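You operate a simulated robot arm through the tools that you are given. There is no shell and no other tool.

Carry out the task below with a simulated robot arm. There is one attempt and no reset: what you move stays moved.

## Task
Turn the speed dial to slow, laminate block 92 and put it in the white tray.
Fine: the red lever goes down and stays down.

Only the result counts: the job must be done as asked and must still hold three seconds after the hand-in. Knocking over, shifting, dropping, spilling or breaking anything else fails it.

## Robot
A 6-joint arm with a two-finger parallel gripper, fixed in place. Base frame: the origin is at the foot of the arm, x ahead of it, y to its left, z up. Readings come in mm, rad, newtons and seconds.
With the tool pointing down near the work surface it reaches from about 240 to 660 mm from the base axis. Its first joint turns from -1.152 to 1.152 rad. Payload 2.9 kg.
The TCP is the grasp point between the finger pads, 30 mm short of the fingertips. In the tool frame z runs along the fingers and y along their closing line. Largest opening 110 mm; finger width 20, thickness 10; the body of the gripper, 48 by 112 mm, starts 55 mm behind the TCP.
Orientation is told as [roll, pitch, yaw] about the base's x, y, z axes, in that order, counted from this pose: with the fingers straight down and closing along the base's y, the tool's x points along the base's -x, its y along +y and its z along -z.

## Interface
- The arm moves only by the tool nudge_tool. Its argument "plan" is a list of rows, each a list of 3 entries, a list of its own where there are three numbers: the opening, from 0 (shut) to 1 (fully open), then the shift along the tool's x, y, z in mm, then the turn, a rotation vector about the tool's x, y, z in rad. In form: [[grip, [x, y, z], [rx, ry, rz]], ...]. A call has 1 to 20 rows; each row shifts and turns the commanded pose from where the row before left it, along the tool's axes as they then stand. A row lasts 0.2 s, in which the tool goes at most 50 mm and 0.15 rad; a call with a longer step from one row to the next is refused whole, and so is a gripper value outside its range. A pose out of reach is approached as far as the arm can. The call stops where the force on the tool passes 40 N (or 10 N more than at its start, if that is more) or the arm is blocked; 0.2 s more then pass. The fingers move at their own pace (about 108 mm/s each) and stop on an object; they squeeze with about 27 N. The grip force told is the motor's: it shows also when the fingers shut on nothing. Time passes only in rows, and 0.2 s behind the last, so rows that do not move let the fingers close. The reply holds the time, the measured pose of the TCP, the force on the tool along the base axes, the opening and the grip force, in the units named above and with some noise, with the torque about the TCP (base axes, N m) and any sound that the robot's microphone picked up.
- Cameras (640 x 400 px; columns grow to the right, rows downward): "scene" is fixed at [79.4, 428.5, 1407.1]; the picture's right is [-0.78, -0.63, 0.00], its down [-0.22, 0.27, -0.94] and it looks along [0.59, -0.73, -0.35] (base axes); focal length 353 px, centre (320, 200). "wrist" rides on the gripper at [72, 17, -103] in the tool frame; the picture's right is [-0.23, 0.97, 0.00], its down [-0.76, -0.18, -0.62] and it looks along [-0.61, -0.14, 0.78] (tool axes); focal length 222 px, centre (320, 200). There is no depth. A picture from a camera that has moved, and an enlarged one, comes with that camera's place and axes in the base frame and with its lens.
- get_image(camera): a new picture of that camera. No time passes.
- inspect(camera, box): a new picture of the part [left, top, right, bottom] of that camera's present view, enlarged. No time passes.
- close_job(): hands the job in; it is judged then, once.

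Nothing tells you positions but the pictures and the camera data. Unless the task says otherwise, let go and move clear before handing in.

The tools are called after "Request:" by a JSON object that holds its "fn" and its "kwargs". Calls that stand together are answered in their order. nudge_tool: Moves the arm, as the interface text tells. Its arguments: {"type":"object","properties":{"plan":{"type":"array","items":{"type":"array"}}},"required":["plan"]} The other tools are called the same way: get_image (camera) takes a picture; inspect (camera, box) takes an enlarged picture of a part of a camera's view; close_job () hands the job in.

At the start:

```text
t: 0.0
tcp_pos: [313.1, -49.8, 1328.6]
tcp_rot: [0.002, -0.001, -0.001]
wrist_force: [0.0, 1.0, 0.2]
torque: [-0.01, -0.01, 0.01]
width: 109.9
grip_force: 0.1
```

scene: 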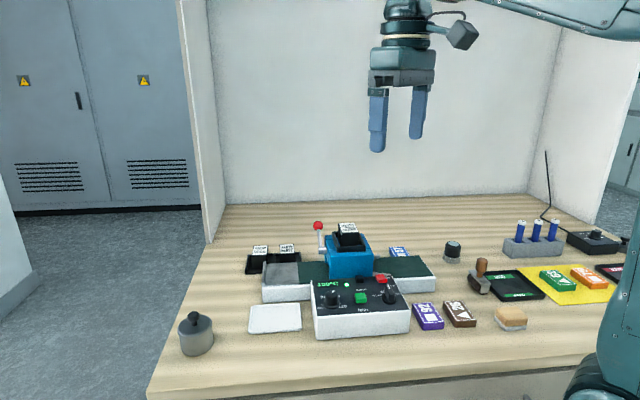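
wrist: 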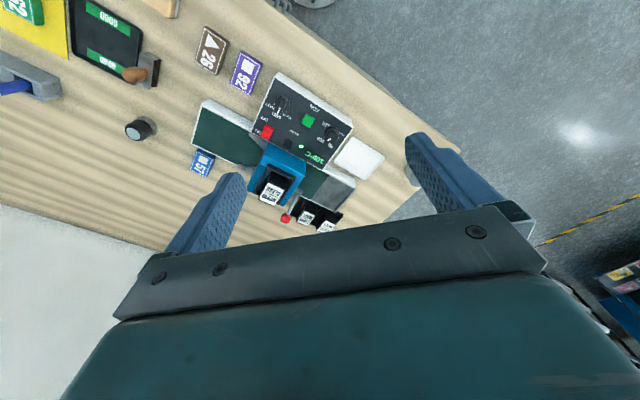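

I see a table with a laminator machine (blue head, control box with dials, red lever), blocks with numbers, and trays. I'll look closer before moving.

Request:
{"fn": "inspect", "kwargs": {"camera": "scene", "box": [240, 210, 440, 350]}}

Request:
{"fn": "inspect", "kwargs": {"camera": "scene", "box": [310, 260, 410, 330]}}

Request:
{"fn": "inspect", "kwargs": {"camera": "scene", "box": [400, 210, 640, 350]}}

Request:
{"fn": "inspect", "kwargs": {"camera": "wrist", "box": [180, 60, 400, 240]}}

Request:
{"fn": "inspect", "kwargs": {"camera": "wrist", "box": [0, 0, 220, 160]}}

```text
2.86 times, centred on (340, 280) of scene
camera zoom: at [79.4, 428.5, 1407.1], right [-0.78, -0.63, 0.0], down [-0.22, 0.27, -0.94], along [0.59, -0.73, -0.35], focal length 1008 px, centre (263, -29)
```

zoom: 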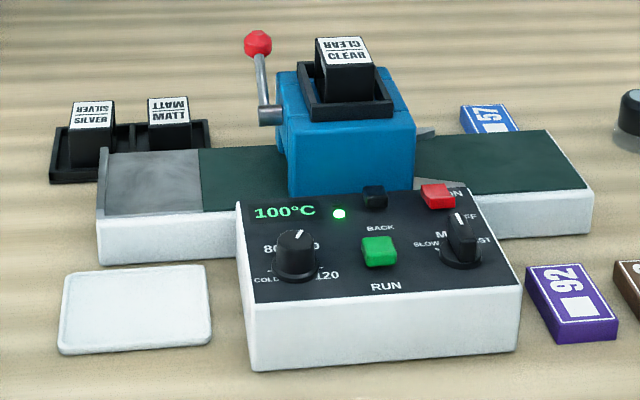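

```text
5.71 times, centred on (360, 295) of scene
camera zoom: at [79.4, 428.5, 1407.1], right [-0.78, -0.63, 0.0], down [-0.22, 0.27, -0.94], along [0.59, -0.73, -0.35], focal length 2016 px, centre (91, -343)
```

zoom: 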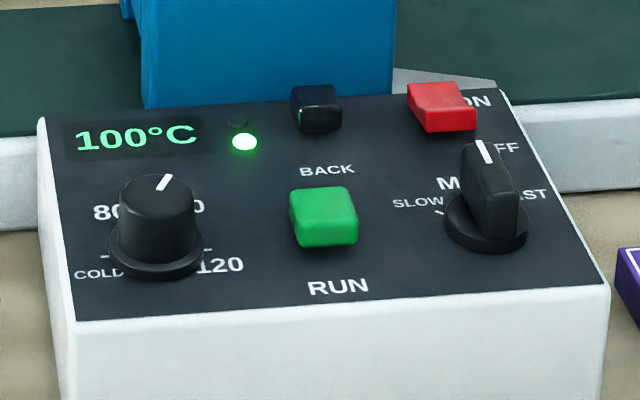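

```text
2.67 times, centred on (520, 280) of scene
camera zoom: at [79.4, 428.5, 1407.1], right [-0.78, -0.63, 0.0], down [-0.22, 0.27, -0.94], along [0.59, -0.73, -0.35], focal length 941 px, centre (-213, -13)
```

zoom: 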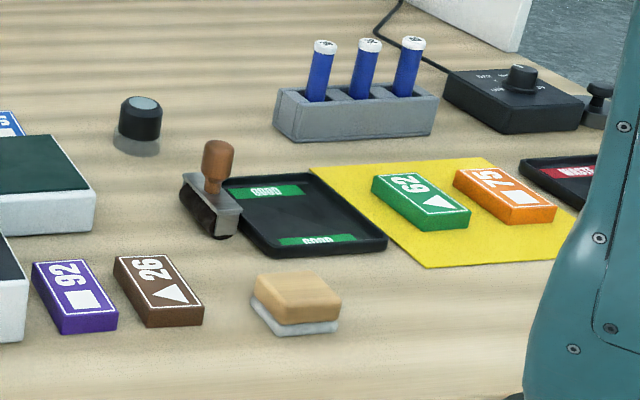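

```text
2.22 times, centred on (290, 150) of wrist
camera zoom: at [241.4, -32.6, 1430.9], right [0.23, 0.97, 0.0], down [0.76, -0.18, 0.62], along [0.61, -0.14, -0.78], focal length 494 px, centre (387, 311)
```

zoom: 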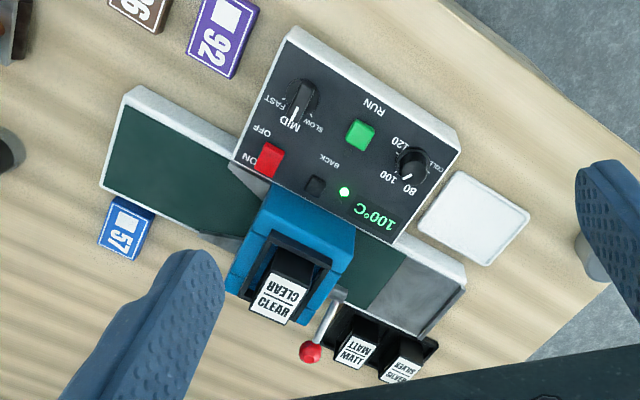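

```text
2.50 times, centred on (110, 80) of wrist
camera zoom: at [241.4, -32.6, 1430.9], right [0.23, 0.97, 0.0], down [0.76, -0.18, 0.62], along [0.61, -0.14, -0.78], focal length 555 px, centre (845, 500)
```

zoom: 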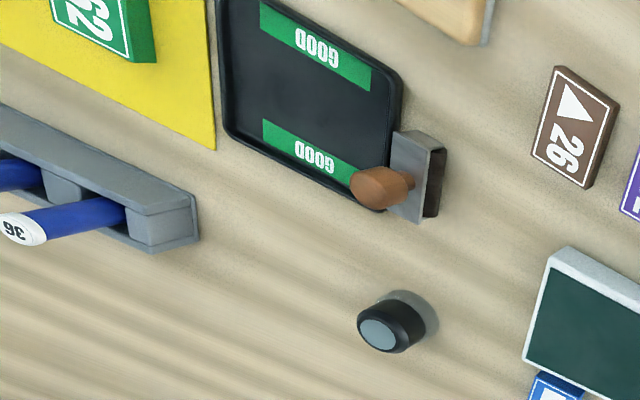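

The table top seems to be at about z = 900 mm, with the RUN button near (394, -93, 968), block 92 near (291, -203), the white tray near (543, 3) and the lever ball near (598, -208, 1026). I'll lower the arm, staying well above everything, to get closer wrist views.

Request:
{"fn": "nudge_tool", "kwargs": {"plan": [[1, [5, -10, 40], [0, 0, 0]], [1, [5, -10, 40], [0, 0, 0]], [1, [5, -10, 40], [0, 0, 0]], [1, [5, -10, 40], [0, 0, 0]], [1, [4, -8, 30], [0, 0, 0]], [1, [0, 0, 0], [0, 0, 0]]]}}

Request:
{"fn": "get_image", "kwargs": {"camera": "wrist"}}

```text
t: 1.4
tcp_pos: [290.8, -97.5, 1138.4]
tcp_rot: [0.0, -0.003, 0.001]
wrist_force: [-0.4, 0.2, 0.2]
torque: [0.01, 0.0, 0.0]
width: 109.7
grip_force: 0.1
```

```text
taken
camera wrist: at [218.6, -79.9, 1241.1], right [0.23, 0.97, 0.0], down [0.76, -0.18, 0.62], along [0.61, -0.14, -0.78], focal length 222 px, centre (320, 200)
```

wrist: 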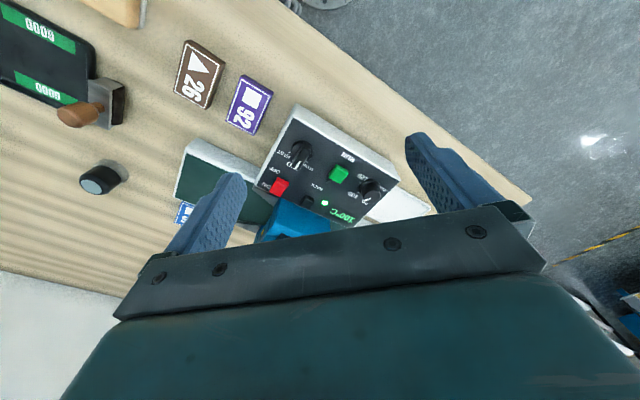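

The gripper covers the lower half of the wrist view, so I'll move forward above the machine, staying at about z = 1140, to see its top and the lever.

Request:
{"fn": "nudge_tool", "kwargs": {"plan": [[1, [-45, -8, 0], [0, 0, 0]], [1, [-45, -8, 0], [0, 0, 0]], [1, [-45, -8, 0], [0, 0, 0]], [1, [-45, -8, 0], [0, 0, 0]], [1, [0, 0, 0], [0, 0, 0]]]}}

Request:
{"fn": "get_image", "kwargs": {"camera": "wrist"}}

Request:
{"fn": "inspect", "kwargs": {"camera": "wrist", "box": [180, 30, 420, 220]}}

Request:
{"fn": "get_image", "kwargs": {"camera": "scene"}}

```text
t: 2.6
tcp_pos: [468.9, -128.0, 1138.6]
tcp_rot: [-0.001, -0.004, 0.002]
wrist_force: [1.0, 0.0, -1.1]
torque: [0.0, -0.02, -0.01]
width: 110.1
grip_force: 0.1
```

```text
taken
camera wrist: at [397.7, -110.8, 1240.0], right [0.23, 0.97, 0.0], down [0.76, -0.18, 0.62], along [0.61, -0.14, -0.78], focal length 222 px, centre (320, 200)
```

wrist: 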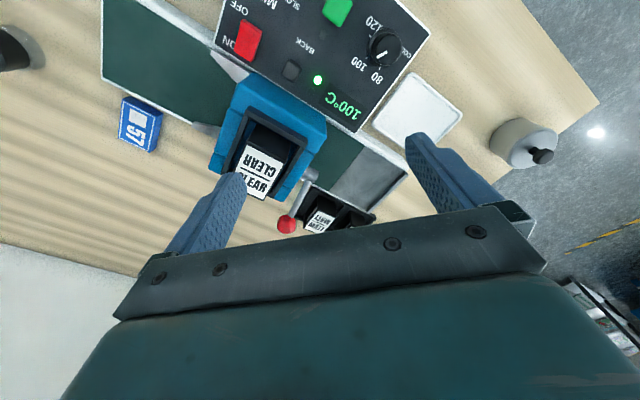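

```text
2.11 times, centred on (300, 125) of wrist
camera zoom: at [397.7, -110.8, 1240.0], right [0.23, 0.97, 0.0], down [0.76, -0.18, 0.62], along [0.61, -0.14, -0.78], focal length 468 px, centre (362, 358)
```

zoom: 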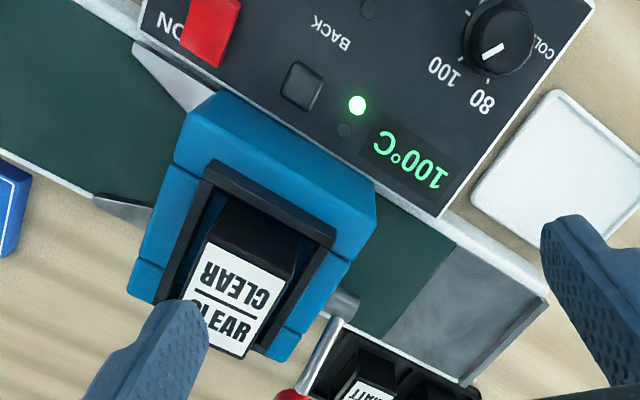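

```text
taken
```

scene: 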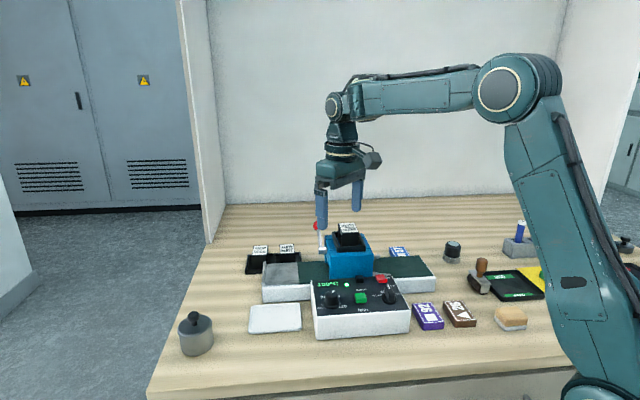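

The flared guides at the right end suggest the infeed is on the right (-y), with the metal plate at the outfeed on the left. The lever pivot is near (544, -156, 998) and its ball is behind and above that, near (595, -204, 1030). Next I'll view the dial and block 92 from closer above.

Request:
{"fn": "nudge_tool", "kwargs": {"plan": [[1, [40, -3, 0], [0, 0, 0]], [1, [40, -3, 0], [0, 0, 0]], [1, [36, -2, 0], [0, 0, 0]], [1, [0, 0, 40], [0, 0, 0]], [1, [0, 0, 0], [0, 0, 0]]]}}

Request:
{"fn": "get_image", "kwargs": {"camera": "wrist"}}

Request:
{"fn": "inspect", "kwargs": {"camera": "wrist", "box": [220, 40, 420, 190]}}

Request:
{"fn": "inspect", "kwargs": {"camera": "wrist", "box": [100, 0, 300, 150]}}

```text
t: 3.8
tcp_pos: [353.1, -139.0, 1098.5]
tcp_rot: [0.001, -0.003, 0.0]
wrist_force: [-0.8, -0.2, 0.1]
torque: [0.03, 0.04, -0.03]
width: 110.0
grip_force: 0.0
```

```text
taken
camera wrist: at [281.2, -122.8, 1200.3], right [0.23, 0.97, 0.0], down [0.76, -0.18, 0.62], along [0.61, -0.14, -0.78], focal length 222 px, centre (320, 200)
```

wrist: 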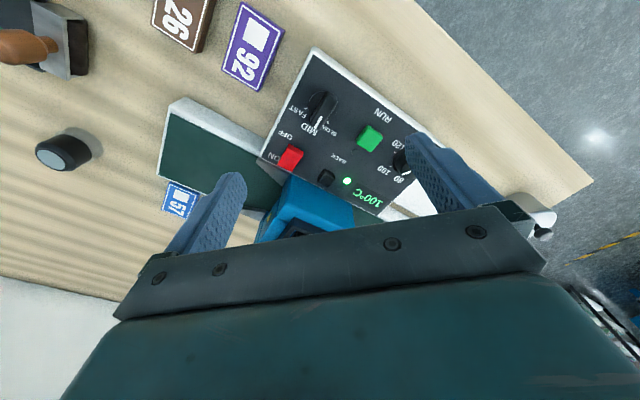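

```text
2.67 times, centred on (320, 115) of wrist
camera zoom: at [281.2, -122.8, 1200.3], right [0.23, 0.97, 0.0], down [0.76, -0.18, 0.62], along [0.61, -0.14, -0.78], focal length 592 px, centre (320, 427)
```

zoom: 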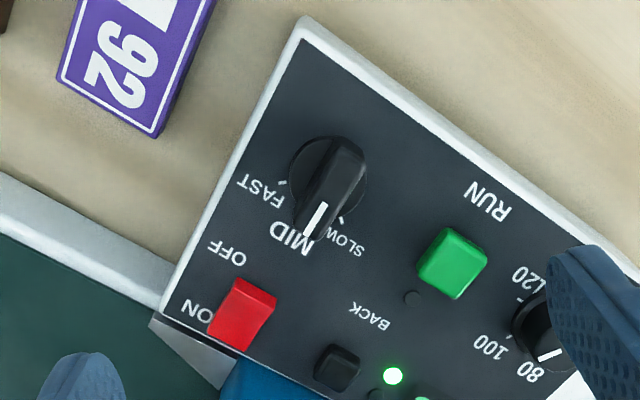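

```text
2.67 times, centred on (200, 75) of wrist
camera zoom: at [281.2, -122.8, 1200.3], right [0.23, 0.97, 0.0], down [0.76, -0.18, 0.62], along [0.61, -0.14, -0.78], focal length 592 px, centre (640, 533)
```

zoom: 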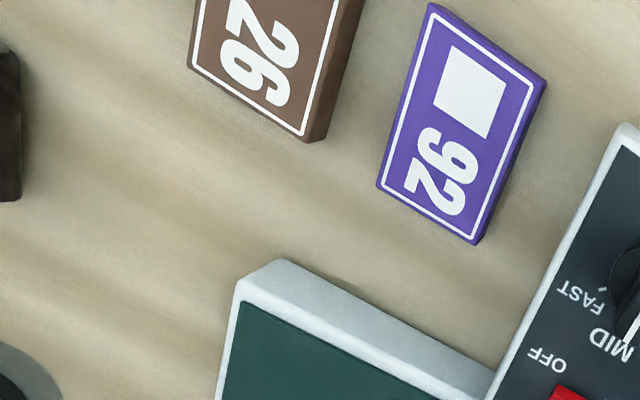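

The speed dial is near (349.5, -135), a blade on a flange with its pointer at MID, straight back. SLOW is about 50° counter-clockwise from there. I'll zoom in more on the knob and the lever.

Request:
{"fn": "inspect", "kwargs": {"camera": "scene", "box": [370, 270, 420, 310]}}

Request:
{"fn": "inspect", "kwargs": {"camera": "scene", "box": [300, 210, 400, 280]}}

Request:
{"fn": "inspect", "kwargs": {"camera": "wrist", "box": [290, 70, 360, 150]}}

```text
10.00 times, centred on (395, 290) of scene
camera zoom: at [79.4, 428.5, 1407.1], right [-0.78, -0.63, 0.0], down [-0.22, 0.27, -0.94], along [0.59, -0.73, -0.35], focal length 3529 px, centre (-430, -700)
```

zoom: 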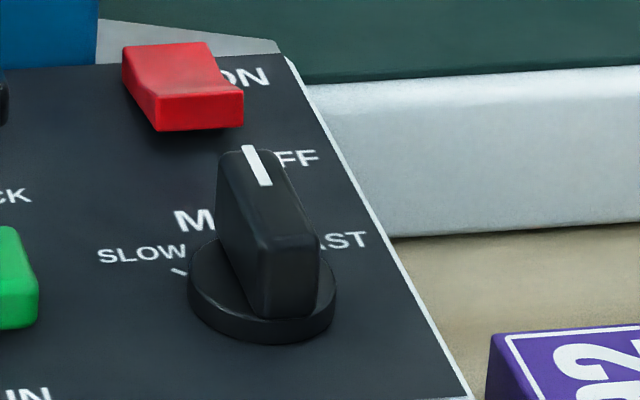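

```text
5.71 times, centred on (350, 245) of scene
camera zoom: at [79.4, 428.5, 1407.1], right [-0.78, -0.63, 0.0], down [-0.22, 0.27, -0.94], along [0.59, -0.73, -0.35], focal length 2016 px, centre (149, -57)
```

zoom: 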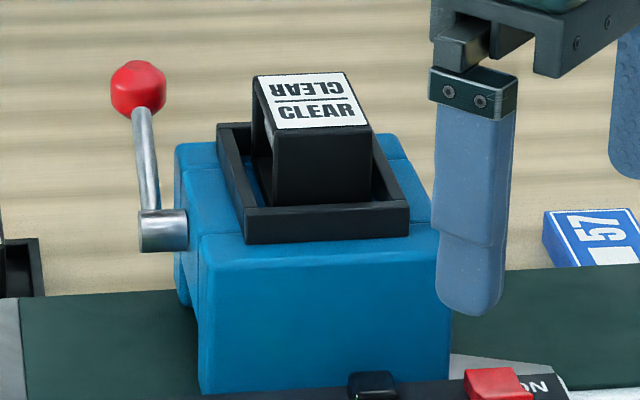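

```text
5.00 times, centred on (325, 110) of wrist
camera zoom: at [281.2, -122.8, 1200.3], right [0.23, 0.97, 0.0], down [0.76, -0.18, 0.62], along [0.61, -0.14, -0.78], focal length 1111 px, centre (295, 650)
```

zoom: 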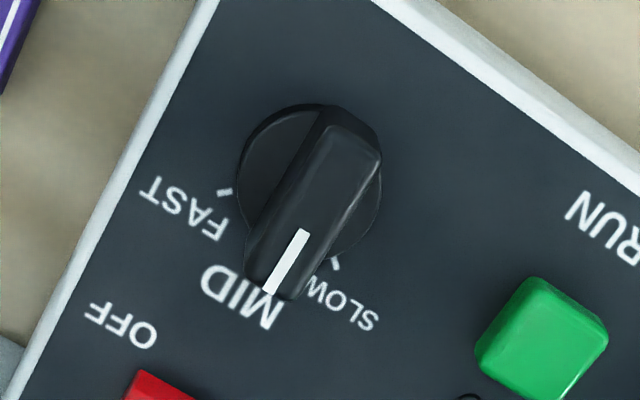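

Rechecking the geometry, the machine sits at 45° in the base frame, with its belt along (0.707, 0.707). The dial is at about (349, -136) with its blade top at z ≈ 982, and block 92 (about 67 x 43 x 20 mm) is at (289, -198) with its long axis at -45°. I'll yaw the gripper by -45° above the dial and check the alignment.

Request:
{"fn": "nudge_tool", "kwargs": {"plan": [[0.5, [0, 0, 0], [0, 0, 0.131]], [0.5, [0, 0, 0], [0, 0, 0.131]], [0.5, [0, 0, 0], [0, 0, 0.131]], [0.5, [0, 0, 0], [0, 0, 0.131]], [0.5, [0, 0, 0], [0, 0, 0.131]], [0.5, [0, 0, 0], [0, 0, 0.131]], [0.5, [0, 0, 0], [0, 0, 0]]]}}

Request:
{"fn": "get_image", "kwargs": {"camera": "wrist"}}

Request:
{"fn": "inspect", "kwargs": {"camera": "wrist", "box": [220, 40, 420, 190]}}

Request:
{"fn": "inspect", "kwargs": {"camera": "wrist", "box": [0, 40, 240, 260]}}

```text
t: 5.4
tcp_pos: [354.0, -138.4, 1098.0]
tcp_rot: [0.003, 0.0, -0.788]
wrist_force: [0.0, 0.2, 0.0]
torque: [0.0, 0.0, -0.03]
width: 55.2
grip_force: 0.0
```

```text
taken
camera wrist: at [315.2, -74.4, 1201.0], right [0.85, 0.53, 0.0], down [0.41, -0.67, 0.62], along [0.33, -0.53, -0.78], focal length 222 px, centre (320, 200)
```

wrist: 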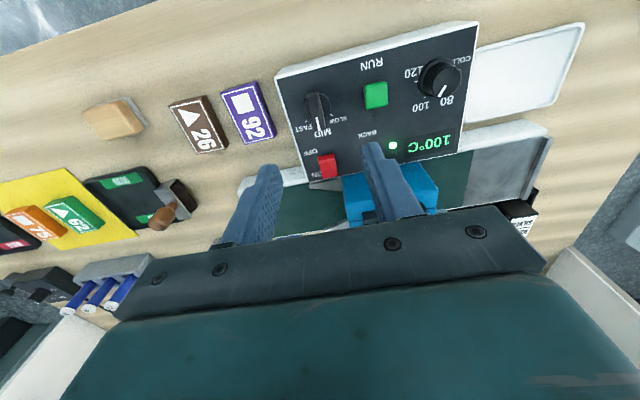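

```text
2.67 times, centred on (320, 115) of wrist
camera zoom: at [315.2, -74.4, 1201.0], right [0.85, 0.53, 0.0], down [0.41, -0.67, 0.62], along [0.33, -0.53, -0.78], focal length 592 px, centre (320, 427)
```

zoom: 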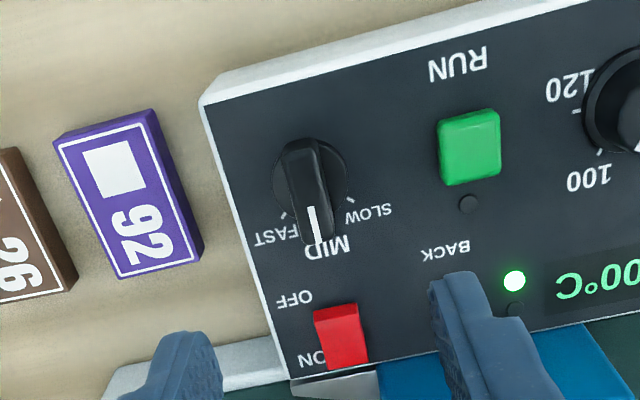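

```text
1.82 times, centred on (120, 150) of wrist
camera zoom: at [315.2, -74.4, 1201.0], right [0.85, 0.53, 0.0], down [0.41, -0.67, 0.62], along [0.33, -0.53, -0.78], focal length 404 px, centre (684, 291)
```

zoom: 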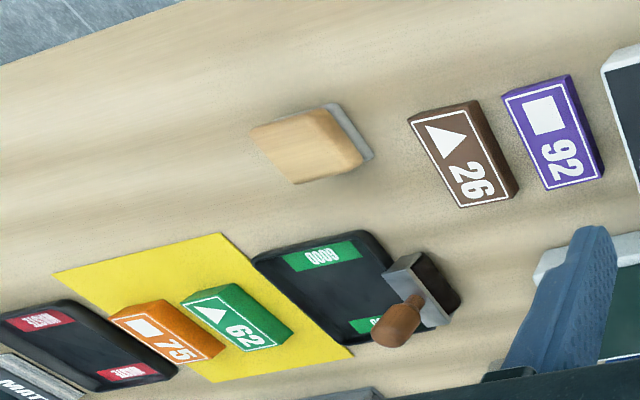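

The dial centre at (349, -136) is confirmed from this view. I'll shift over it and lower the open fingers around the blade, keeping the tips just above the flange.

Request:
{"fn": "nudge_tool", "kwargs": {"plan": [[0.5, [5.5, -2.2, 0], [0, 0, 0]], [0.5, [0, 0, 40], [0, 0, 0]], [0.5, [0, 0, 40], [0, 0, 0]], [0.5, [0, 0, 12], [0, 0, 0]], [0.5, [0, 0, 8], [0, 0, 0]], [0.5, [0, 0, 0], [0, 0, 0]]]}}

Request:
{"fn": "get_image", "kwargs": {"camera": "wrist"}}

Request:
{"fn": "inspect", "kwargs": {"camera": "scene", "box": [340, 240, 440, 310]}}

```text
t: 6.8
tcp_pos: [347.9, -134.8, 997.0]
tcp_rot: [0.003, -0.001, -0.789]
wrist_force: [-1.1, 0.0, -0.6]
torque: [0.01, 0.02, -0.02]
width: 54.9
grip_force: 0.1
```

```text
taken
camera wrist: at [309.3, -71.8, 1099.5], right [0.85, 0.53, 0.0], down [0.41, -0.66, 0.62], along [0.33, -0.53, -0.78], focal length 222 px, centre (320, 200)
```

wrist: 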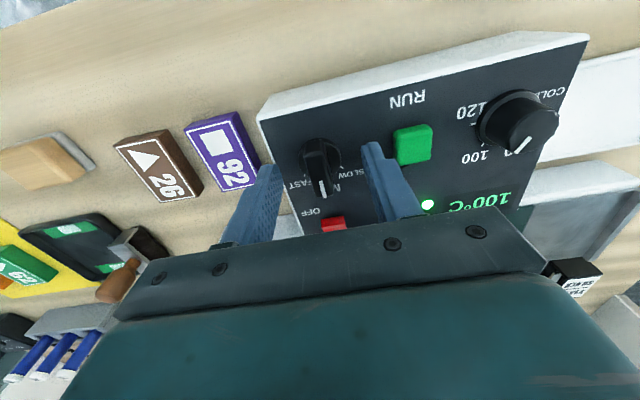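

```text
5.71 times, centred on (390, 275) of scene
camera zoom: at [79.4, 428.5, 1407.1], right [-0.78, -0.63, 0.0], down [-0.22, 0.27, -0.94], along [0.59, -0.73, -0.35], focal length 2016 px, centre (-80, -229)
```

zoom: 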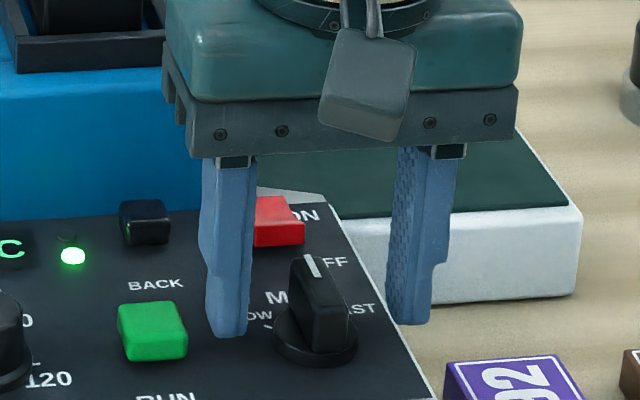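

The fingers straddle the blade with the tips just above the flange. Now I'll close on it.

Request:
{"fn": "nudge_tool", "kwargs": {"plan": [[0.2, [0, 0, 0], [0, 0, 0]], [0, [0, 0, 0], [0, 0, 0]], [0, [0, 0, 0], [0, 0, 0]]]}}

Request:
{"fn": "inspect", "kwargs": {"camera": "scene", "box": [340, 240, 440, 310]}}

```text
t: 7.6
tcp_pos: [347.1, -135.7, 997.1]
tcp_rot: [0.002, 0.0, -0.786]
wrist_force: [-2.4, -2.5, -1.1]
torque: [-0.22, 0.0, -0.01]
width: 12.8
grip_force: 44.9
```

```text
5.71 times, centred on (390, 275) of scene
camera zoom: at [79.4, 428.5, 1407.1], right [-0.78, -0.63, 0.0], down [-0.22, 0.27, -0.94], along [0.59, -0.73, -0.35], focal length 2016 px, centre (-80, -229)
```

zoom: 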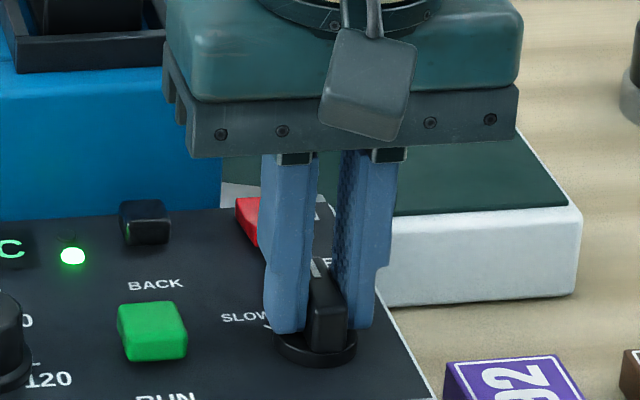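

The blade is gripped at 12.8 mm wide. I'll turn it counter-clockwise (negative about tool z) toward SLOW, most of the way first.

Request:
{"fn": "nudge_tool", "kwargs": {"plan": [[0, [0, 0, 0], [0, 0, -0.13]], [0, [0, 0, 0], [0, 0, -0.13]], [0, [0, 0, 0], [0, 0, -0.13]], [0, [0, 0, 0], [0, 0, -0.13]], [0, [0, 0, 0], [0, 0, -0.13]], [0, [0, 0, 0], [0, 0, -0.13]], [0, [0, 0, 0], [0, 0, 0]]]}}

Request:
{"fn": "inspect", "kwargs": {"camera": "scene", "box": [340, 240, 440, 310]}}

Request:
{"fn": "inspect", "kwargs": {"camera": "wrist", "box": [250, 80, 390, 190]}}

```text
t: 9.2
tcp_pos: [347.4, -135.5, 998.4]
tcp_rot: [0.002, 0.002, -0.005]
wrist_force: [-2.1, -2.2, -33.7]
torque: [-0.17, 0.16, 0.0]
width: 12.9
grip_force: 44.9
```

```text
5.71 times, centred on (390, 275) of scene
camera zoom: at [79.8, 428.3, 1407.1], right [-0.78, -0.63, 0.0], down [-0.22, 0.27, -0.94], along [0.59, -0.73, -0.35], focal length 2016 px, centre (-80, -229)
```

zoom: 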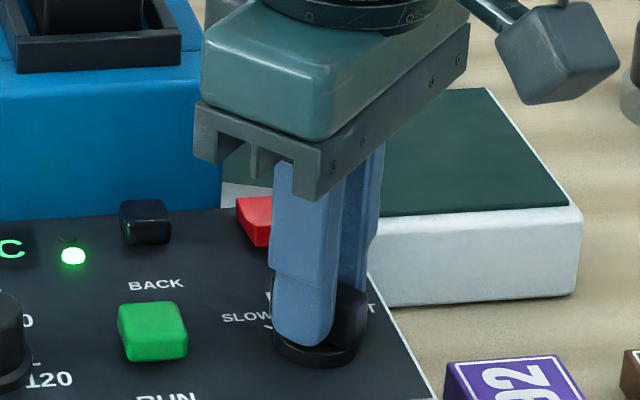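

```text
3.64 times, centred on (320, 135) of wrist
camera zoom: at [276.2, -118.3, 1100.7], right [0.23, 0.97, 0.0], down [0.76, -0.18, 0.62], along [0.61, -0.14, -0.78], focal length 808 px, centre (320, 436)
```

zoom: 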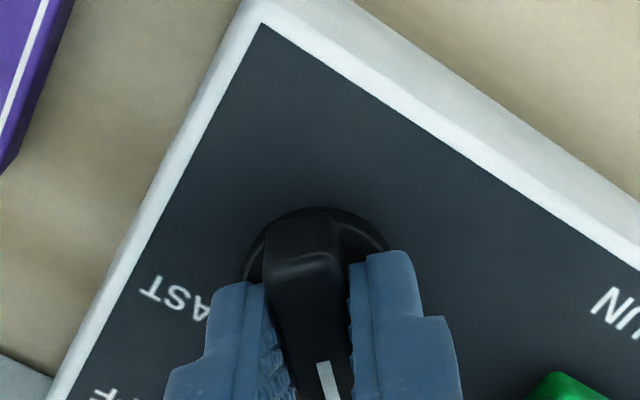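

The dial has turned with the gripper and now sits close to the SLOW tick. I'll hold still for a moment to check the vertical force before the last bit of rotation.

Request:
{"fn": "nudge_tool", "kwargs": {"plan": [[0, [0, 0, 0], [0, 0, 0]], [0, [0, 0, 0], [0, 0, 0]]]}}

Request:
{"fn": "inspect", "kwargs": {"camera": "scene", "box": [370, 270, 420, 310]}}

```text
t: 9.8
tcp_pos: [348.2, -136.0, 998.0]
tcp_rot: [0.002, 0.0, -0.005]
wrist_force: [-0.6, -1.7, -34.3]
torque: [-0.15, 0.18, 0.0]
width: 13.0
grip_force: 45.1
```

```text
10.00 times, centred on (395, 290) of scene
camera zoom: at [79.8, 428.4, 1407.1], right [-0.78, -0.63, 0.0], down [-0.22, 0.27, -0.94], along [0.59, -0.73, -0.35], focal length 3529 px, centre (-430, -700)
```

zoom: 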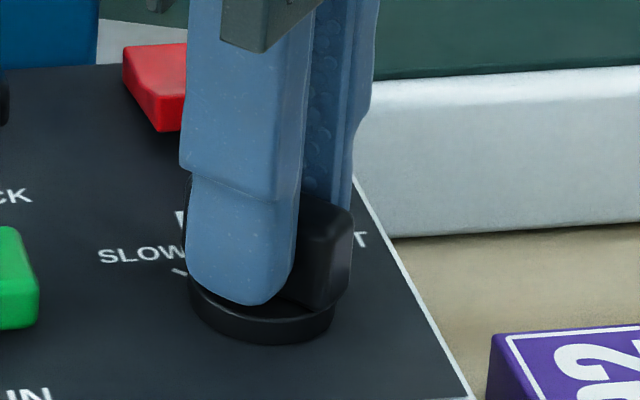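

A steady vertical force of about -34 N has built up. I'll test a tiny upward shift of 0.5 mm to see which way relieves it.

Request:
{"fn": "nudge_tool", "kwargs": {"plan": [[0, [0, 0, -0.5], [0, 0, 0]], [0, [0, 0, 0], [0, 0, 0]]]}}

```text
t: 10.4
tcp_pos: [348.9, -135.7, 998.3]
tcp_rot: [-0.002, 0.0, -0.008]
wrist_force: [-3.8, -8.3, -32.8]
torque: [-0.19, 0.35, -0.01]
width: 12.9
grip_force: 45.5
```

Request:
{"fn": "nudge_tool", "kwargs": {"plan": [[0, [0, 0, 1.0], [0, 0, 0]], [0, [0, 0, 0], [0, 0, 0]]]}}

```text
t: 11.0
tcp_pos: [348.1, -135.2, 998.3]
tcp_rot: [0.0, 0.001, -0.007]
wrist_force: [-9.8, -8.8, -12.4]
torque: [-0.2, 1.46, 0.02]
width: 12.7
grip_force: 44.5
```

Moving down relieved it, so it was friction pulling on the fingers. Now I'll do the last part of the rotation to the SLOW tick.

Request:
{"fn": "nudge_tool", "kwargs": {"plan": [[0, [0, 0, 0.4], [0, 0, -0.05]], [0, [0, 0, 0], [0, 0, -0.05]], [0, [0, 0, 0], [0, 0, 0]]]}}

Request:
{"fn": "inspect", "kwargs": {"camera": "wrist", "box": [250, 80, 390, 190]}}

```text
t: 11.8
tcp_pos: [347.4, -136.5, 997.9]
tcp_rot: [0.002, 0.0, 0.092]
wrist_force: [-24.0, -5.5, 9.6]
torque: [-0.15, 0.08, -0.21]
width: 12.7
grip_force: 45.3
```

```text
3.64 times, centred on (320, 135) of wrist
camera zoom: at [274.7, -125.2, 1100.7], right [0.14, 0.99, 0.0], down [0.77, -0.11, 0.62], along [0.62, -0.08, -0.78], focal length 808 px, centre (320, 436)
```

zoom: 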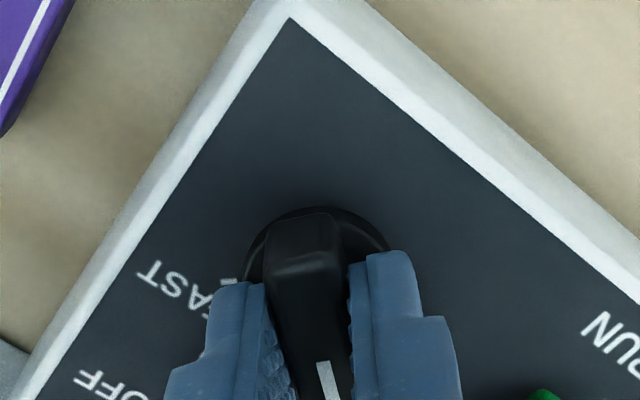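

The dial is about 50° from MID and the torque shows it near its end stop. I'll release and lift clear to check the pointer.

Request:
{"fn": "nudge_tool", "kwargs": {"plan": [[0.15, [0, 0, 0], [0, 0, 0]], [0.4, [0, 0, 0], [0, 0, 0]], [0.4, [0, 0, 0], [0, 0, 0]], [0.4, [0, 0, -30], [0, 0, 0]], [0.4, [0, 0, -40], [0, 0, 0]], [0.4, [0, 0, -40], [0, 0, 0]], [0.4, [0, 0, 0], [0, 0, 0]]]}}

Request:
{"fn": "inspect", "kwargs": {"camera": "wrist", "box": [250, 50, 410, 170]}}

Request:
{"fn": "inspect", "kwargs": {"camera": "scene", "box": [370, 270, 420, 310]}}

```text
t: 13.4
tcp_pos: [346.7, -139.5, 1108.5]
tcp_rot: [0.0, -0.001, 0.092]
wrist_force: [0.7, 0.9, 0.0]
torque: [-0.03, 0.02, -0.02]
width: 44.1
grip_force: 0.0
```

```text
3.33 times, centred on (330, 110) of wrist
camera zoom: at [274.0, -128.3, 1209.7], right [0.14, 0.99, 0.0], down [0.77, -0.11, 0.62], along [0.62, -0.08, -0.78], focal length 740 px, centre (287, 500)
```

zoom: 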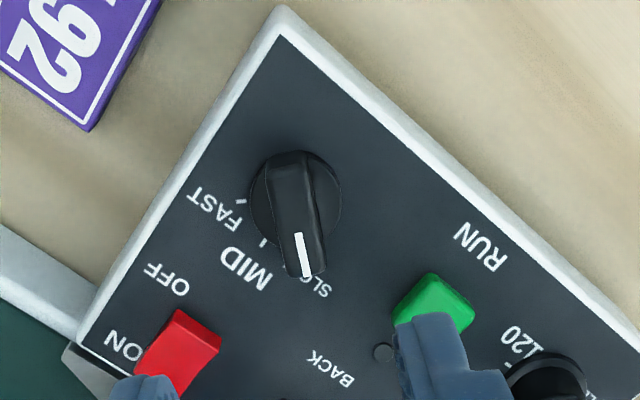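

```text
10.00 times, centred on (395, 290) of scene
camera zoom: at [79.4, 428.5, 1407.1], right [-0.78, -0.63, 0.0], down [-0.22, 0.27, -0.94], along [0.59, -0.73, -0.35], focal length 3529 px, centre (-430, -700)
```

zoom: 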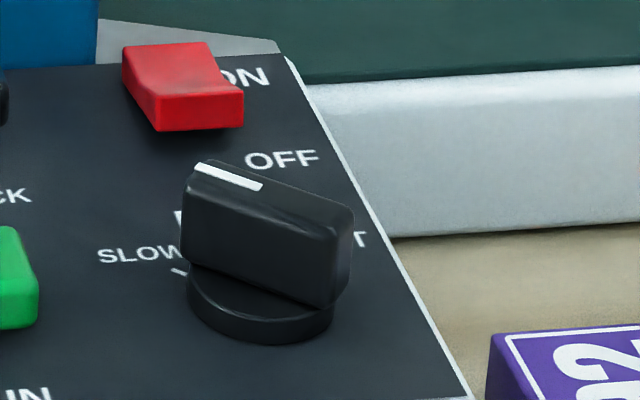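

The pointer now lies along the SLOW tick. Next is block 92 at about (289, -198): I'll move above it and yaw to +45°, so the fingers close along its long axis where there is more room than beside block 26.

Request:
{"fn": "nudge_tool", "kwargs": {"plan": [[0.8, [31.5, -26.8, 0], [0, 0, 0]], [0.8, [31.5, -26.8, 0], [0, 0, 0]], [0.8, [0, 0, 0], [0, 0, -0.1386]], [0.8, [0, 0, 0], [0, 0, -0.1386]], [0.8, [0, 0, 0], [0, 0, -0.1386]], [0.8, [0, 0, 0], [0, 0, -0.1386]], [0.8, [0, 0, 0], [0, 0, -0.1386]], [0.8, [0, 0, 0], [0, 0, 0]]]}}

Request:
{"fn": "get_image", "kwargs": {"camera": "wrist"}}

Request:
{"fn": "inspect", "kwargs": {"camera": "wrist", "box": [230, 30, 430, 180]}}

```text
t: 15.2
tcp_pos: [290.6, -195.0, 1107.9]
tcp_rot: [-0.001, -0.001, 0.79]
wrist_force: [0.6, -0.1, 0.1]
torque: [-0.03, 0.02, 0.02]
width: 88.0
grip_force: 0.0
```

```text
taken
camera wrist: at [228.4, -234.3, 1210.6], right [-0.53, 0.85, 0.0], down [0.66, 0.41, 0.62], along [0.53, 0.33, -0.78], focal length 222 px, centre (320, 200)
```

wrist: 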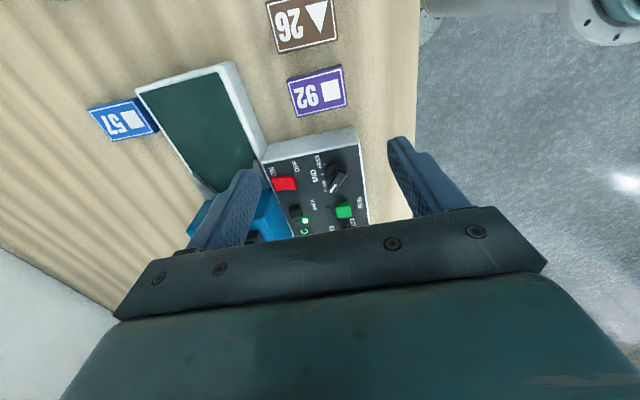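

```text
2.67 times, centred on (330, 105) of wrist
camera zoom: at [228.4, -234.3, 1210.6], right [-0.53, 0.85, 0.0], down [0.66, 0.41, 0.62], along [0.53, 0.33, -0.78], focal length 592 px, centre (293, 453)
```

zoom: 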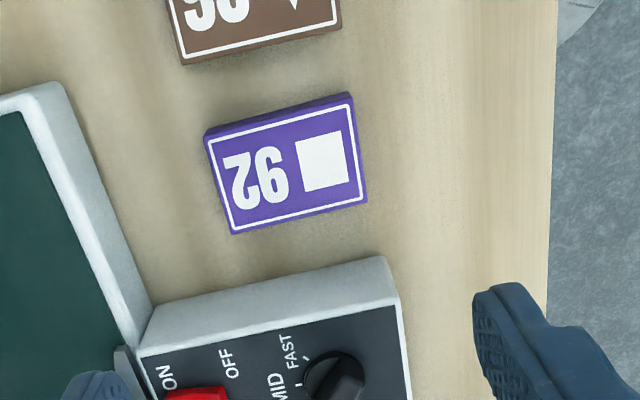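

Block 92 measures about 66 x 42 mm, centred at (288, -199.5). I'll centre over it and descend with the fingers open 88 mm, stopping a little high to check.

Request:
{"fn": "nudge_tool", "kwargs": {"plan": [[0.8, [5, -1.3, 0], [0, 0, -0.005]], [0.8, [0, 0, 45], [0, 0, 0]], [0.8, [0, 0, 45], [0, 0, 0]], [0.8, [0, 0, 45], [0, 0, 0]], [0.8, [0, 0, 30], [0, 0, 0]], [0.8, [0, 0, 0], [0, 0, 0]]]}}

Request:
{"fn": "get_image", "kwargs": {"camera": "wrist"}}

Request:
{"fn": "inspect", "kwargs": {"camera": "scene", "box": [380, 260, 500, 344]}}

```text
t: 16.6
tcp_pos: [291.9, -201.6, 941.0]
tcp_rot: [-0.002, -0.002, 0.791]
wrist_force: [0.0, 0.9, 0.0]
torque: [0.01, 0.01, 0.03]
width: 87.8
grip_force: 0.2
```

```text
taken
camera wrist: at [229.4, -240.8, 1042.7], right [-0.53, 0.85, 0.0], down [0.66, 0.42, 0.62], along [0.53, 0.33, -0.78], focal length 222 px, centre (320, 200)
```

wrist: 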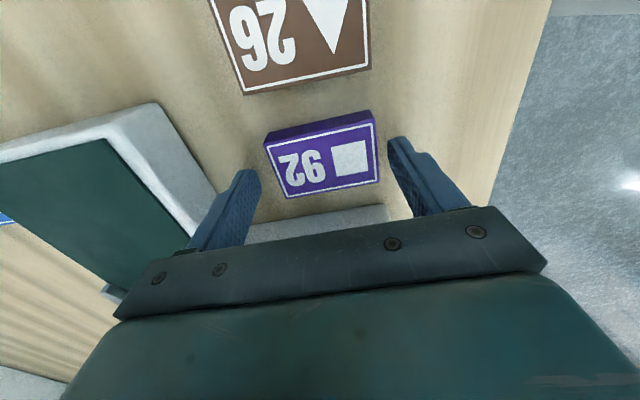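

```text
4.76 times, centred on (440, 302) of scene
camera zoom: at [79.4, 428.5, 1407.1], right [-0.78, -0.63, 0.0], down [-0.22, 0.27, -0.94], along [0.59, -0.73, -0.35], focal length 1680 px, centre (-251, -286)
```

zoom: 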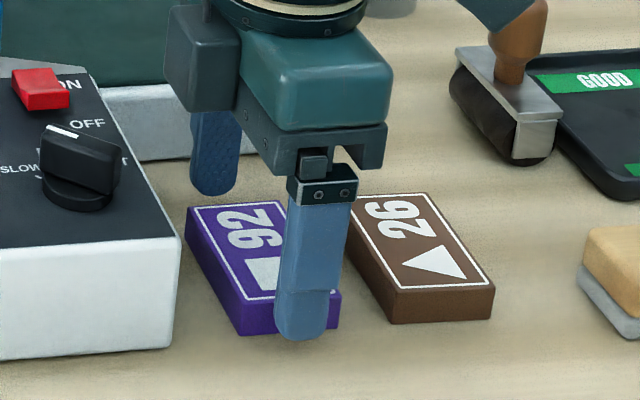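

The measured TCP is about 4 mm off along the closing line, so I'll correct that, lower slightly more and close on the block.

Request:
{"fn": "nudge_tool", "kwargs": {"plan": [[0.8, [1, 4, 0], [0, 0, 0]], [0.8, [0, 0, 6], [0, 0, 0]], [0.6, [0, 0, 0], [0, 0, 0]], [0, [0, 0, 0], [0, 0, 0]], [0, [0, 0, 0], [0, 0, 0]]]}}

Request:
{"fn": "inspect", "kwargs": {"camera": "scene", "box": [380, 260, 500, 344]}}

Request:
{"fn": "get_image", "kwargs": {"camera": "wrist"}}

```text
t: 17.8
tcp_pos: [287.3, -198.5, 934.3]
tcp_rot: [-0.002, -0.002, 0.793]
wrist_force: [0.8, -1.2, 2.4]
torque: [-0.03, -0.06, 0.01]
width: 66.8
grip_force: 27.3
```

```text
4.76 times, centred on (440, 302) of scene
camera zoom: at [79.4, 428.5, 1407.1], right [-0.78, -0.63, 0.0], down [-0.22, 0.27, -0.94], along [0.59, -0.73, -0.35], focal length 1680 px, centre (-251, -286)
```

zoom: 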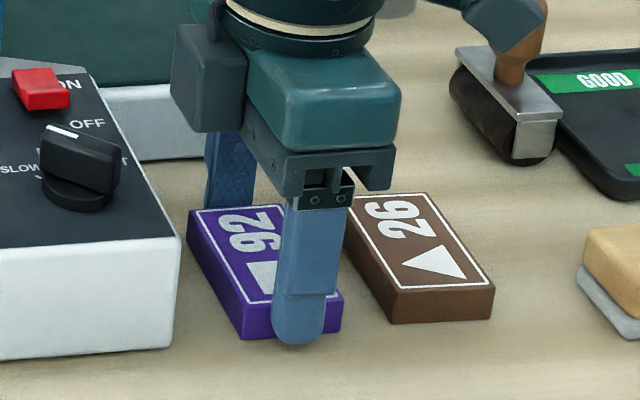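

```text
taken
camera wrist: at [224.1, -237.3, 1036.9], right [-0.53, 0.85, 0.0], down [0.66, 0.42, 0.62], along [0.53, 0.33, -0.78], focal length 222 px, centre (320, 200)
```

wrist: 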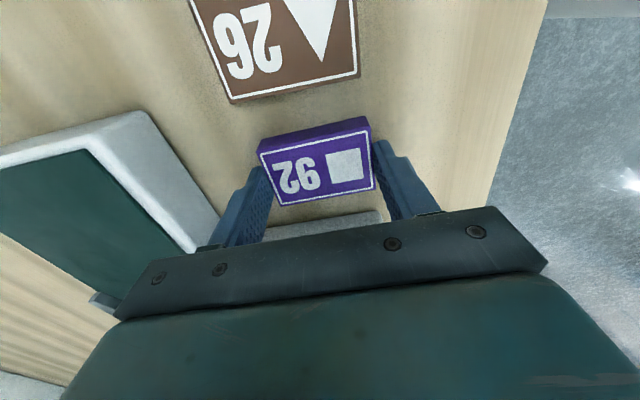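

Block 92 is gripped at 66.8 mm. I'll lift straight up, carry it over the infeed belt near (389, -299), and yaw 90° so its long axis lies along the belt.

Request:
{"fn": "nudge_tool", "kwargs": {"plan": [[0, [0, 0, -20], [0, 0, 0]], [0, [0, 0, -45], [0, 0, 0]], [0, [0, 0, -45], [0, 0, 0]], [0, [0, 0, -40], [0, 0, 0]], [0, [0, -35.7, 0], [0, 0, 0]], [0, [0, -35.7, 0], [0, 0, 0]], [0, [0, -35.7, 0], [0, 0, 0]], [0, [0, -35.7, 0], [0, 0, 0]], [0, [0, 0, 0], [0, 0, 0]]]}}

Request:
{"fn": "nudge_tool", "kwargs": {"plan": [[0, [0, 0, 0], [0, 0, 0.143]], [0, [0, 0, 0], [0, 0, 0.143]], [0, [0, 0, 0], [0, 0, 0.143]], [0, [0, 0, 0], [0, 0, 0.143]], [0, [0, 0, 0], [0, 0, 0.143]], [0, [0, 0, 0], [0, 0, 0.143]], [0, [0, 0, 0], [0, 0, 0.143]], [0, [0, 0, 0], [0, 0, 0.143]], [0, [0, 0, 0], [0, 0, 0.143]], [0, [0, 0, 0], [0, 0, 0.143]], [0, [0, 0, 0], [0, 0, 0.146]], [0, [0, 0, 0], [0, 0, 0]]]}}

Request:
{"fn": "get_image", "kwargs": {"camera": "wrist"}}

Request:
{"fn": "get_image", "kwargs": {"camera": "scene"}}

```text
t: 19.8
tcp_pos: [387.0, -298.4, 1084.7]
tcp_rot: [0.001, -0.001, 0.792]
wrist_force: [0.2, 0.5, -0.5]
torque: [0.01, 0.02, 0.01]
width: 66.9
grip_force: 27.2
```

```text
t: 22.4
tcp_pos: [386.1, -297.2, 1086.4]
tcp_rot: [0.002, -0.001, -0.787]
wrist_force: [-0.3, 0.1, -0.1]
torque: [-0.01, 0.06, 0.0]
width: 66.7
grip_force: 27.4
```

```text
taken
camera wrist: at [347.8, -233.7, 1189.5], right [0.85, 0.53, 0.0], down [0.41, -0.66, 0.62], along [0.33, -0.53, -0.78], focal length 222 px, centre (320, 200)
```

wrist: 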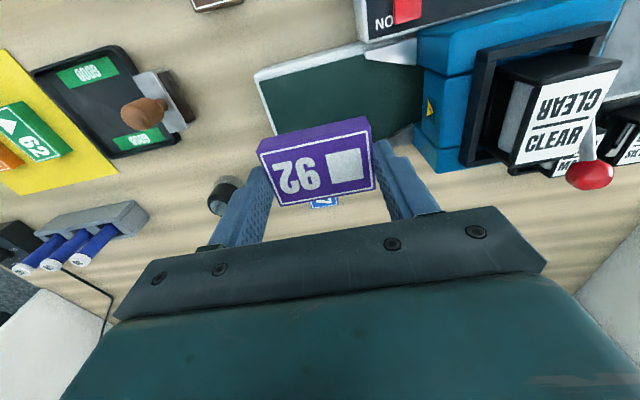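

```text
taken
```

scene: 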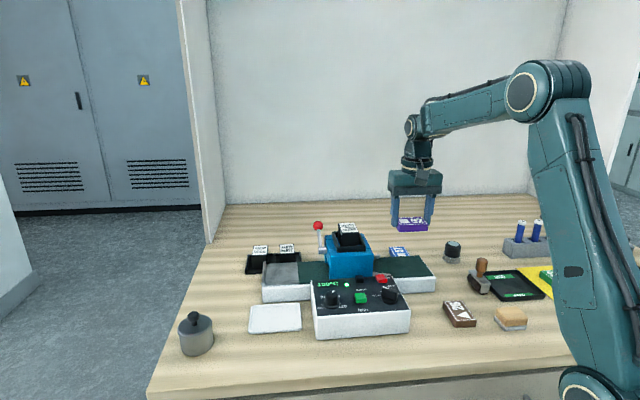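

The block is above the infeed. I'll inspect the belt, the guides and the display before lowering.

Request:
{"fn": "inspect", "kwargs": {"camera": "wrist", "box": [240, 20, 460, 180]}}

Request:
{"fn": "inspect", "kwargs": {"camera": "scene", "box": [310, 220, 450, 310]}}

```text
2.50 times, centred on (350, 100) of wrist
camera zoom: at [347.8, -233.7, 1189.5], right [0.85, 0.53, 0.0], down [0.41, -0.66, 0.62], along [0.33, -0.53, -0.78], focal length 555 px, centre (245, 450)
```

zoom: 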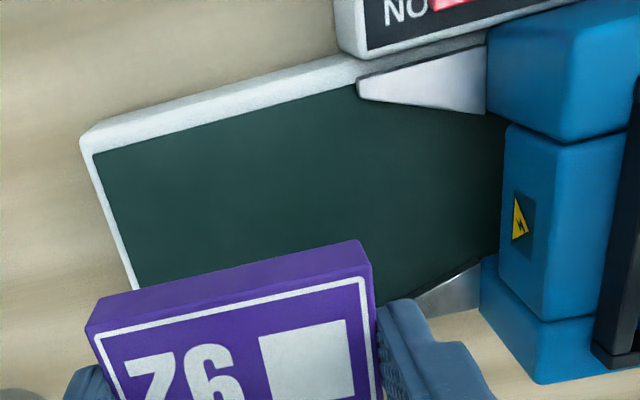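

```text
4.44 times, centred on (380, 265) of scene
camera zoom: at [79.4, 428.5, 1407.1], right [-0.78, -0.63, 0.0], down [-0.22, 0.27, -0.94], along [0.59, -0.73, -0.35], focal length 1568 px, centre (53, -89)
```

zoom: 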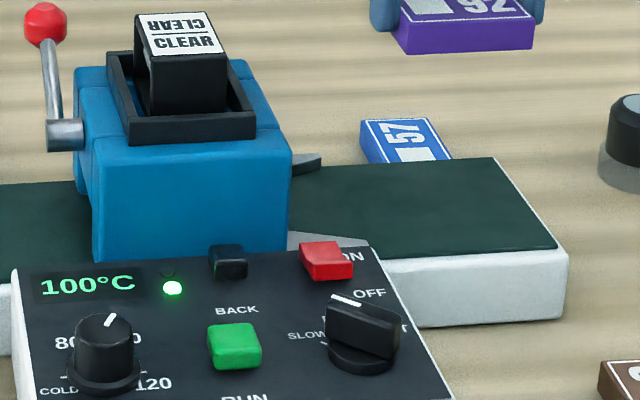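

The belt centreline is at b ≈ 486.5 mm along (0.707, -0.707), and the block sits about 1.7 mm off the TCP. I'll shift 5 mm toward the back and lower to just above the belt.

Request:
{"fn": "nudge_tool", "kwargs": {"plan": [[0, [-5, 0, 0], [0, 0, 0]], [0, [0, 0, 40], [0, 0, 0]], [0, [0, 0, 40], [0, 0, 0]], [0, [0, 0, 16], [0, 0, 0]], [0, [0, 0, 0], [0, 0, 0]]]}}

Request:
{"fn": "inspect", "kwargs": {"camera": "scene", "box": [340, 220, 460, 310]}}

Request:
{"fn": "inspect", "kwargs": {"camera": "wrist", "box": [200, 60, 460, 240]}}

```text
t: 23.6
tcp_pos: [389.8, -301.2, 989.1]
tcp_rot: [0.003, -0.003, -0.782]
wrist_force: [0.5, -0.1, 0.1]
torque: [-0.03, -0.03, 0.02]
width: 66.8
grip_force: 27.3
```

```text
4.44 times, centred on (400, 265) of scene
camera zoom: at [79.4, 428.5, 1407.1], right [-0.78, -0.63, 0.0], down [-0.22, 0.27, -0.94], along [0.59, -0.73, -0.35], focal length 1568 px, centre (-36, -89)
```

zoom: 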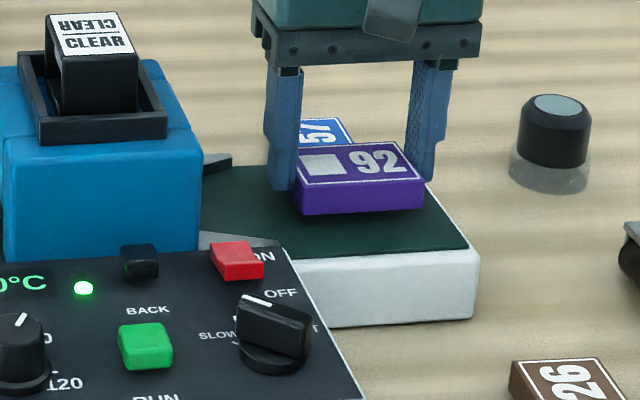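

```text
2.22 times, centred on (330, 150) of wrist
camera zoom: at [350.6, -237.9, 1091.3], right [0.85, 0.53, 0.0], down [0.41, -0.66, 0.62], along [0.33, -0.53, -0.78], focal length 494 px, centre (298, 311)
```

zoom: 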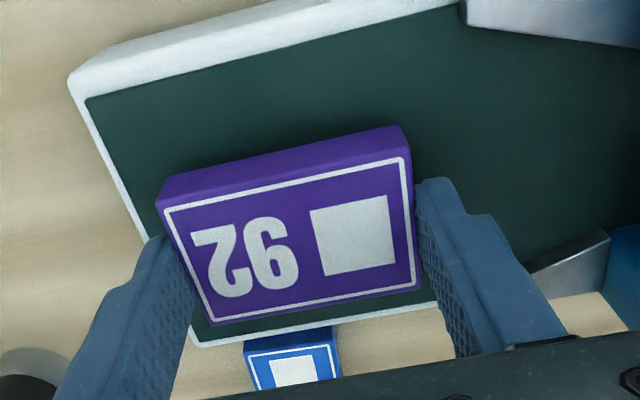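

The block hovers over the centre of the infeed belt and is aligned with it. I'll lower it gently until it makes contact.

Request:
{"fn": "nudge_tool", "kwargs": {"plan": [[0, [0, 0, 5], [0, 0, 0]], [0, [0, 0, 1], [0, 0, 0]], [0, [0, 0, 1], [0, 0, 0]], [0, [0, 0, 0], [0, 0, 0]]]}}

Request:
{"fn": "inspect", "kwargs": {"camera": "scene", "box": [380, 240, 440, 285]}}

```text
t: 24.6
tcp_pos: [389.7, -300.5, 983.5]
tcp_rot: [0.003, 0.0, -0.783]
wrist_force: [0.2, -0.2, -0.5]
torque: [-0.01, -0.02, -0.02]
width: 67.0
grip_force: 26.8
```

```text
8.89 times, centred on (410, 262) of scene
camera zoom: at [79.4, 428.5, 1407.1], right [-0.78, -0.63, 0.0], down [-0.22, 0.27, -0.94], along [0.59, -0.73, -0.35], focal length 3137 px, centre (-480, -356)
```

zoom: 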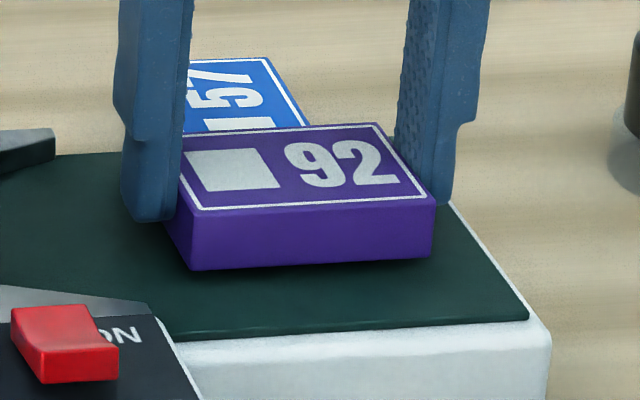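

Request:
{"fn": "nudge_tool", "kwargs": {"plan": [[0, [0, 0, 1], [0, 0, 0]], [0, [0, 0, 1], [0, 0, 0]], [0, [0, 0, 0], [0, 0, 0]]]}}

Request:
{"fn": "inspect", "kwargs": {"camera": "scene", "box": [380, 240, 440, 285]}}

```text
t: 25.4
tcp_pos: [390.0, -301.3, 980.9]
tcp_rot: [0.001, 0.001, -0.783]
wrist_force: [-0.1, 0.1, -0.1]
torque: [0.01, 0.0, 0.01]
width: 66.7
grip_force: 27.1
```

```text
8.89 times, centred on (410, 262) of scene
camera zoom: at [79.4, 428.5, 1407.1], right [-0.78, -0.63, 0.0], down [-0.22, 0.27, -0.94], along [0.59, -0.73, -0.35], focal length 3137 px, centre (-480, -356)
```

zoom: 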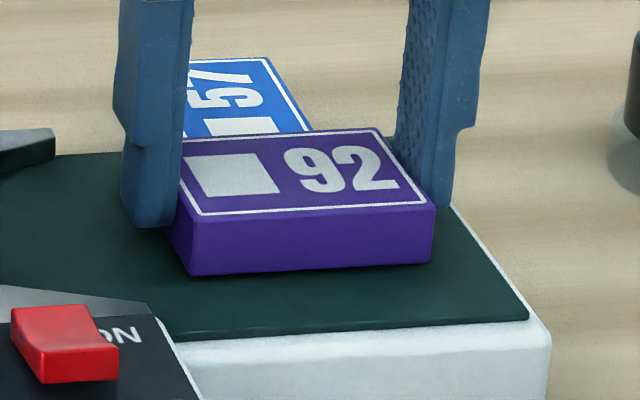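

Request:
{"fn": "nudge_tool", "kwargs": {"plan": [[0, [0, 0, 1], [0, 0, 0]], [0, [0, 0, 0], [0, 0, 0]]]}}

Request:
{"fn": "nudge_tool", "kwargs": {"plan": [[0, [0, 0, 1], [0, 0, 0]], [0, [0, 0, 0], [0, 0, 0]]]}}

Request:
{"fn": "inspect", "kwargs": {"camera": "scene", "box": [380, 240, 440, 285]}}

```text
t: 26.0
tcp_pos: [390.6, -301.3, 980.4]
tcp_rot: [0.002, -0.001, -0.783]
wrist_force: [0.0, 0.1, -0.9]
torque: [0.0, -0.01, -0.01]
width: 66.7
grip_force: 27.6
```

```text
t: 26.6
tcp_pos: [389.0, -300.9, 979.8]
tcp_rot: [0.002, -0.001, -0.784]
wrist_force: [-0.3, -0.5, -1.1]
torque: [0.03, 0.0, 0.03]
width: 67.0
grip_force: 27.4
```

```text
8.89 times, centred on (410, 262) of scene
camera zoom: at [79.4, 428.5, 1407.1], right [-0.78, -0.63, 0.0], down [-0.22, 0.27, -0.94], along [0.59, -0.73, -0.35], focal length 3137 px, centre (-480, -356)
```

zoom: 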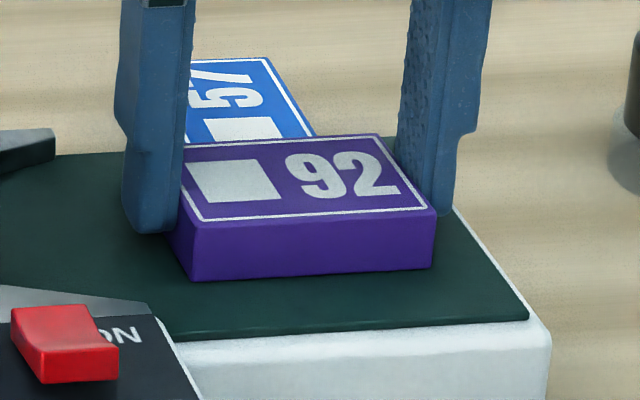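

Request:
{"fn": "nudge_tool", "kwargs": {"plan": [[0, [0, 0, 1], [0, 0, 0]], [0, [0, 0, 0], [0, 0, 0]]]}}

Request:
{"fn": "nudge_tool", "kwargs": {"plan": [[0, [0, 0, 1], [0, 0, 0]], [0, [0, 0, 0], [0, 0, 0]]]}}

Request:
{"fn": "inspect", "kwargs": {"camera": "scene", "box": [380, 240, 440, 285]}}

```text
t: 27.2
tcp_pos: [388.6, -302.2, 978.7]
tcp_rot: [0.001, -0.002, -0.784]
wrist_force: [-0.7, 1.3, 5.3]
torque: [-0.06, 0.11, -0.06]
width: 66.8
grip_force: 27.0
```

```text
t: 27.8
tcp_pos: [391.0, -301.5, 979.6]
tcp_rot: [0.002, -0.003, -0.783]
wrist_force: [-6.5, 2.3, 20.0]
torque: [0.06, 0.33, -0.05]
width: 66.7
grip_force: 26.5
```

```text
8.89 times, centred on (410, 262) of scene
camera zoom: at [79.0, 428.8, 1407.0], right [-0.78, -0.63, 0.0], down [-0.22, 0.27, -0.94], along [0.59, -0.73, -0.35], focal length 3137 px, centre (-480, -356)
```

zoom: 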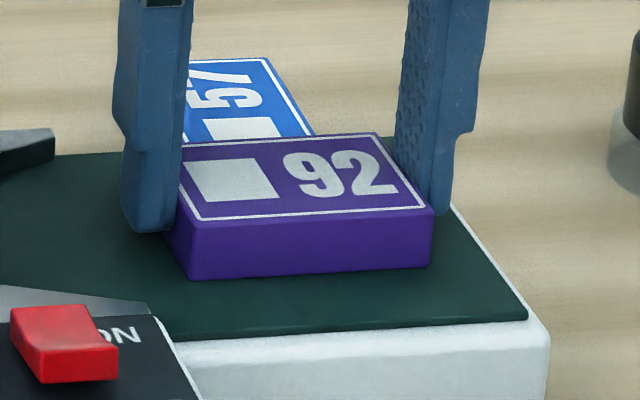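

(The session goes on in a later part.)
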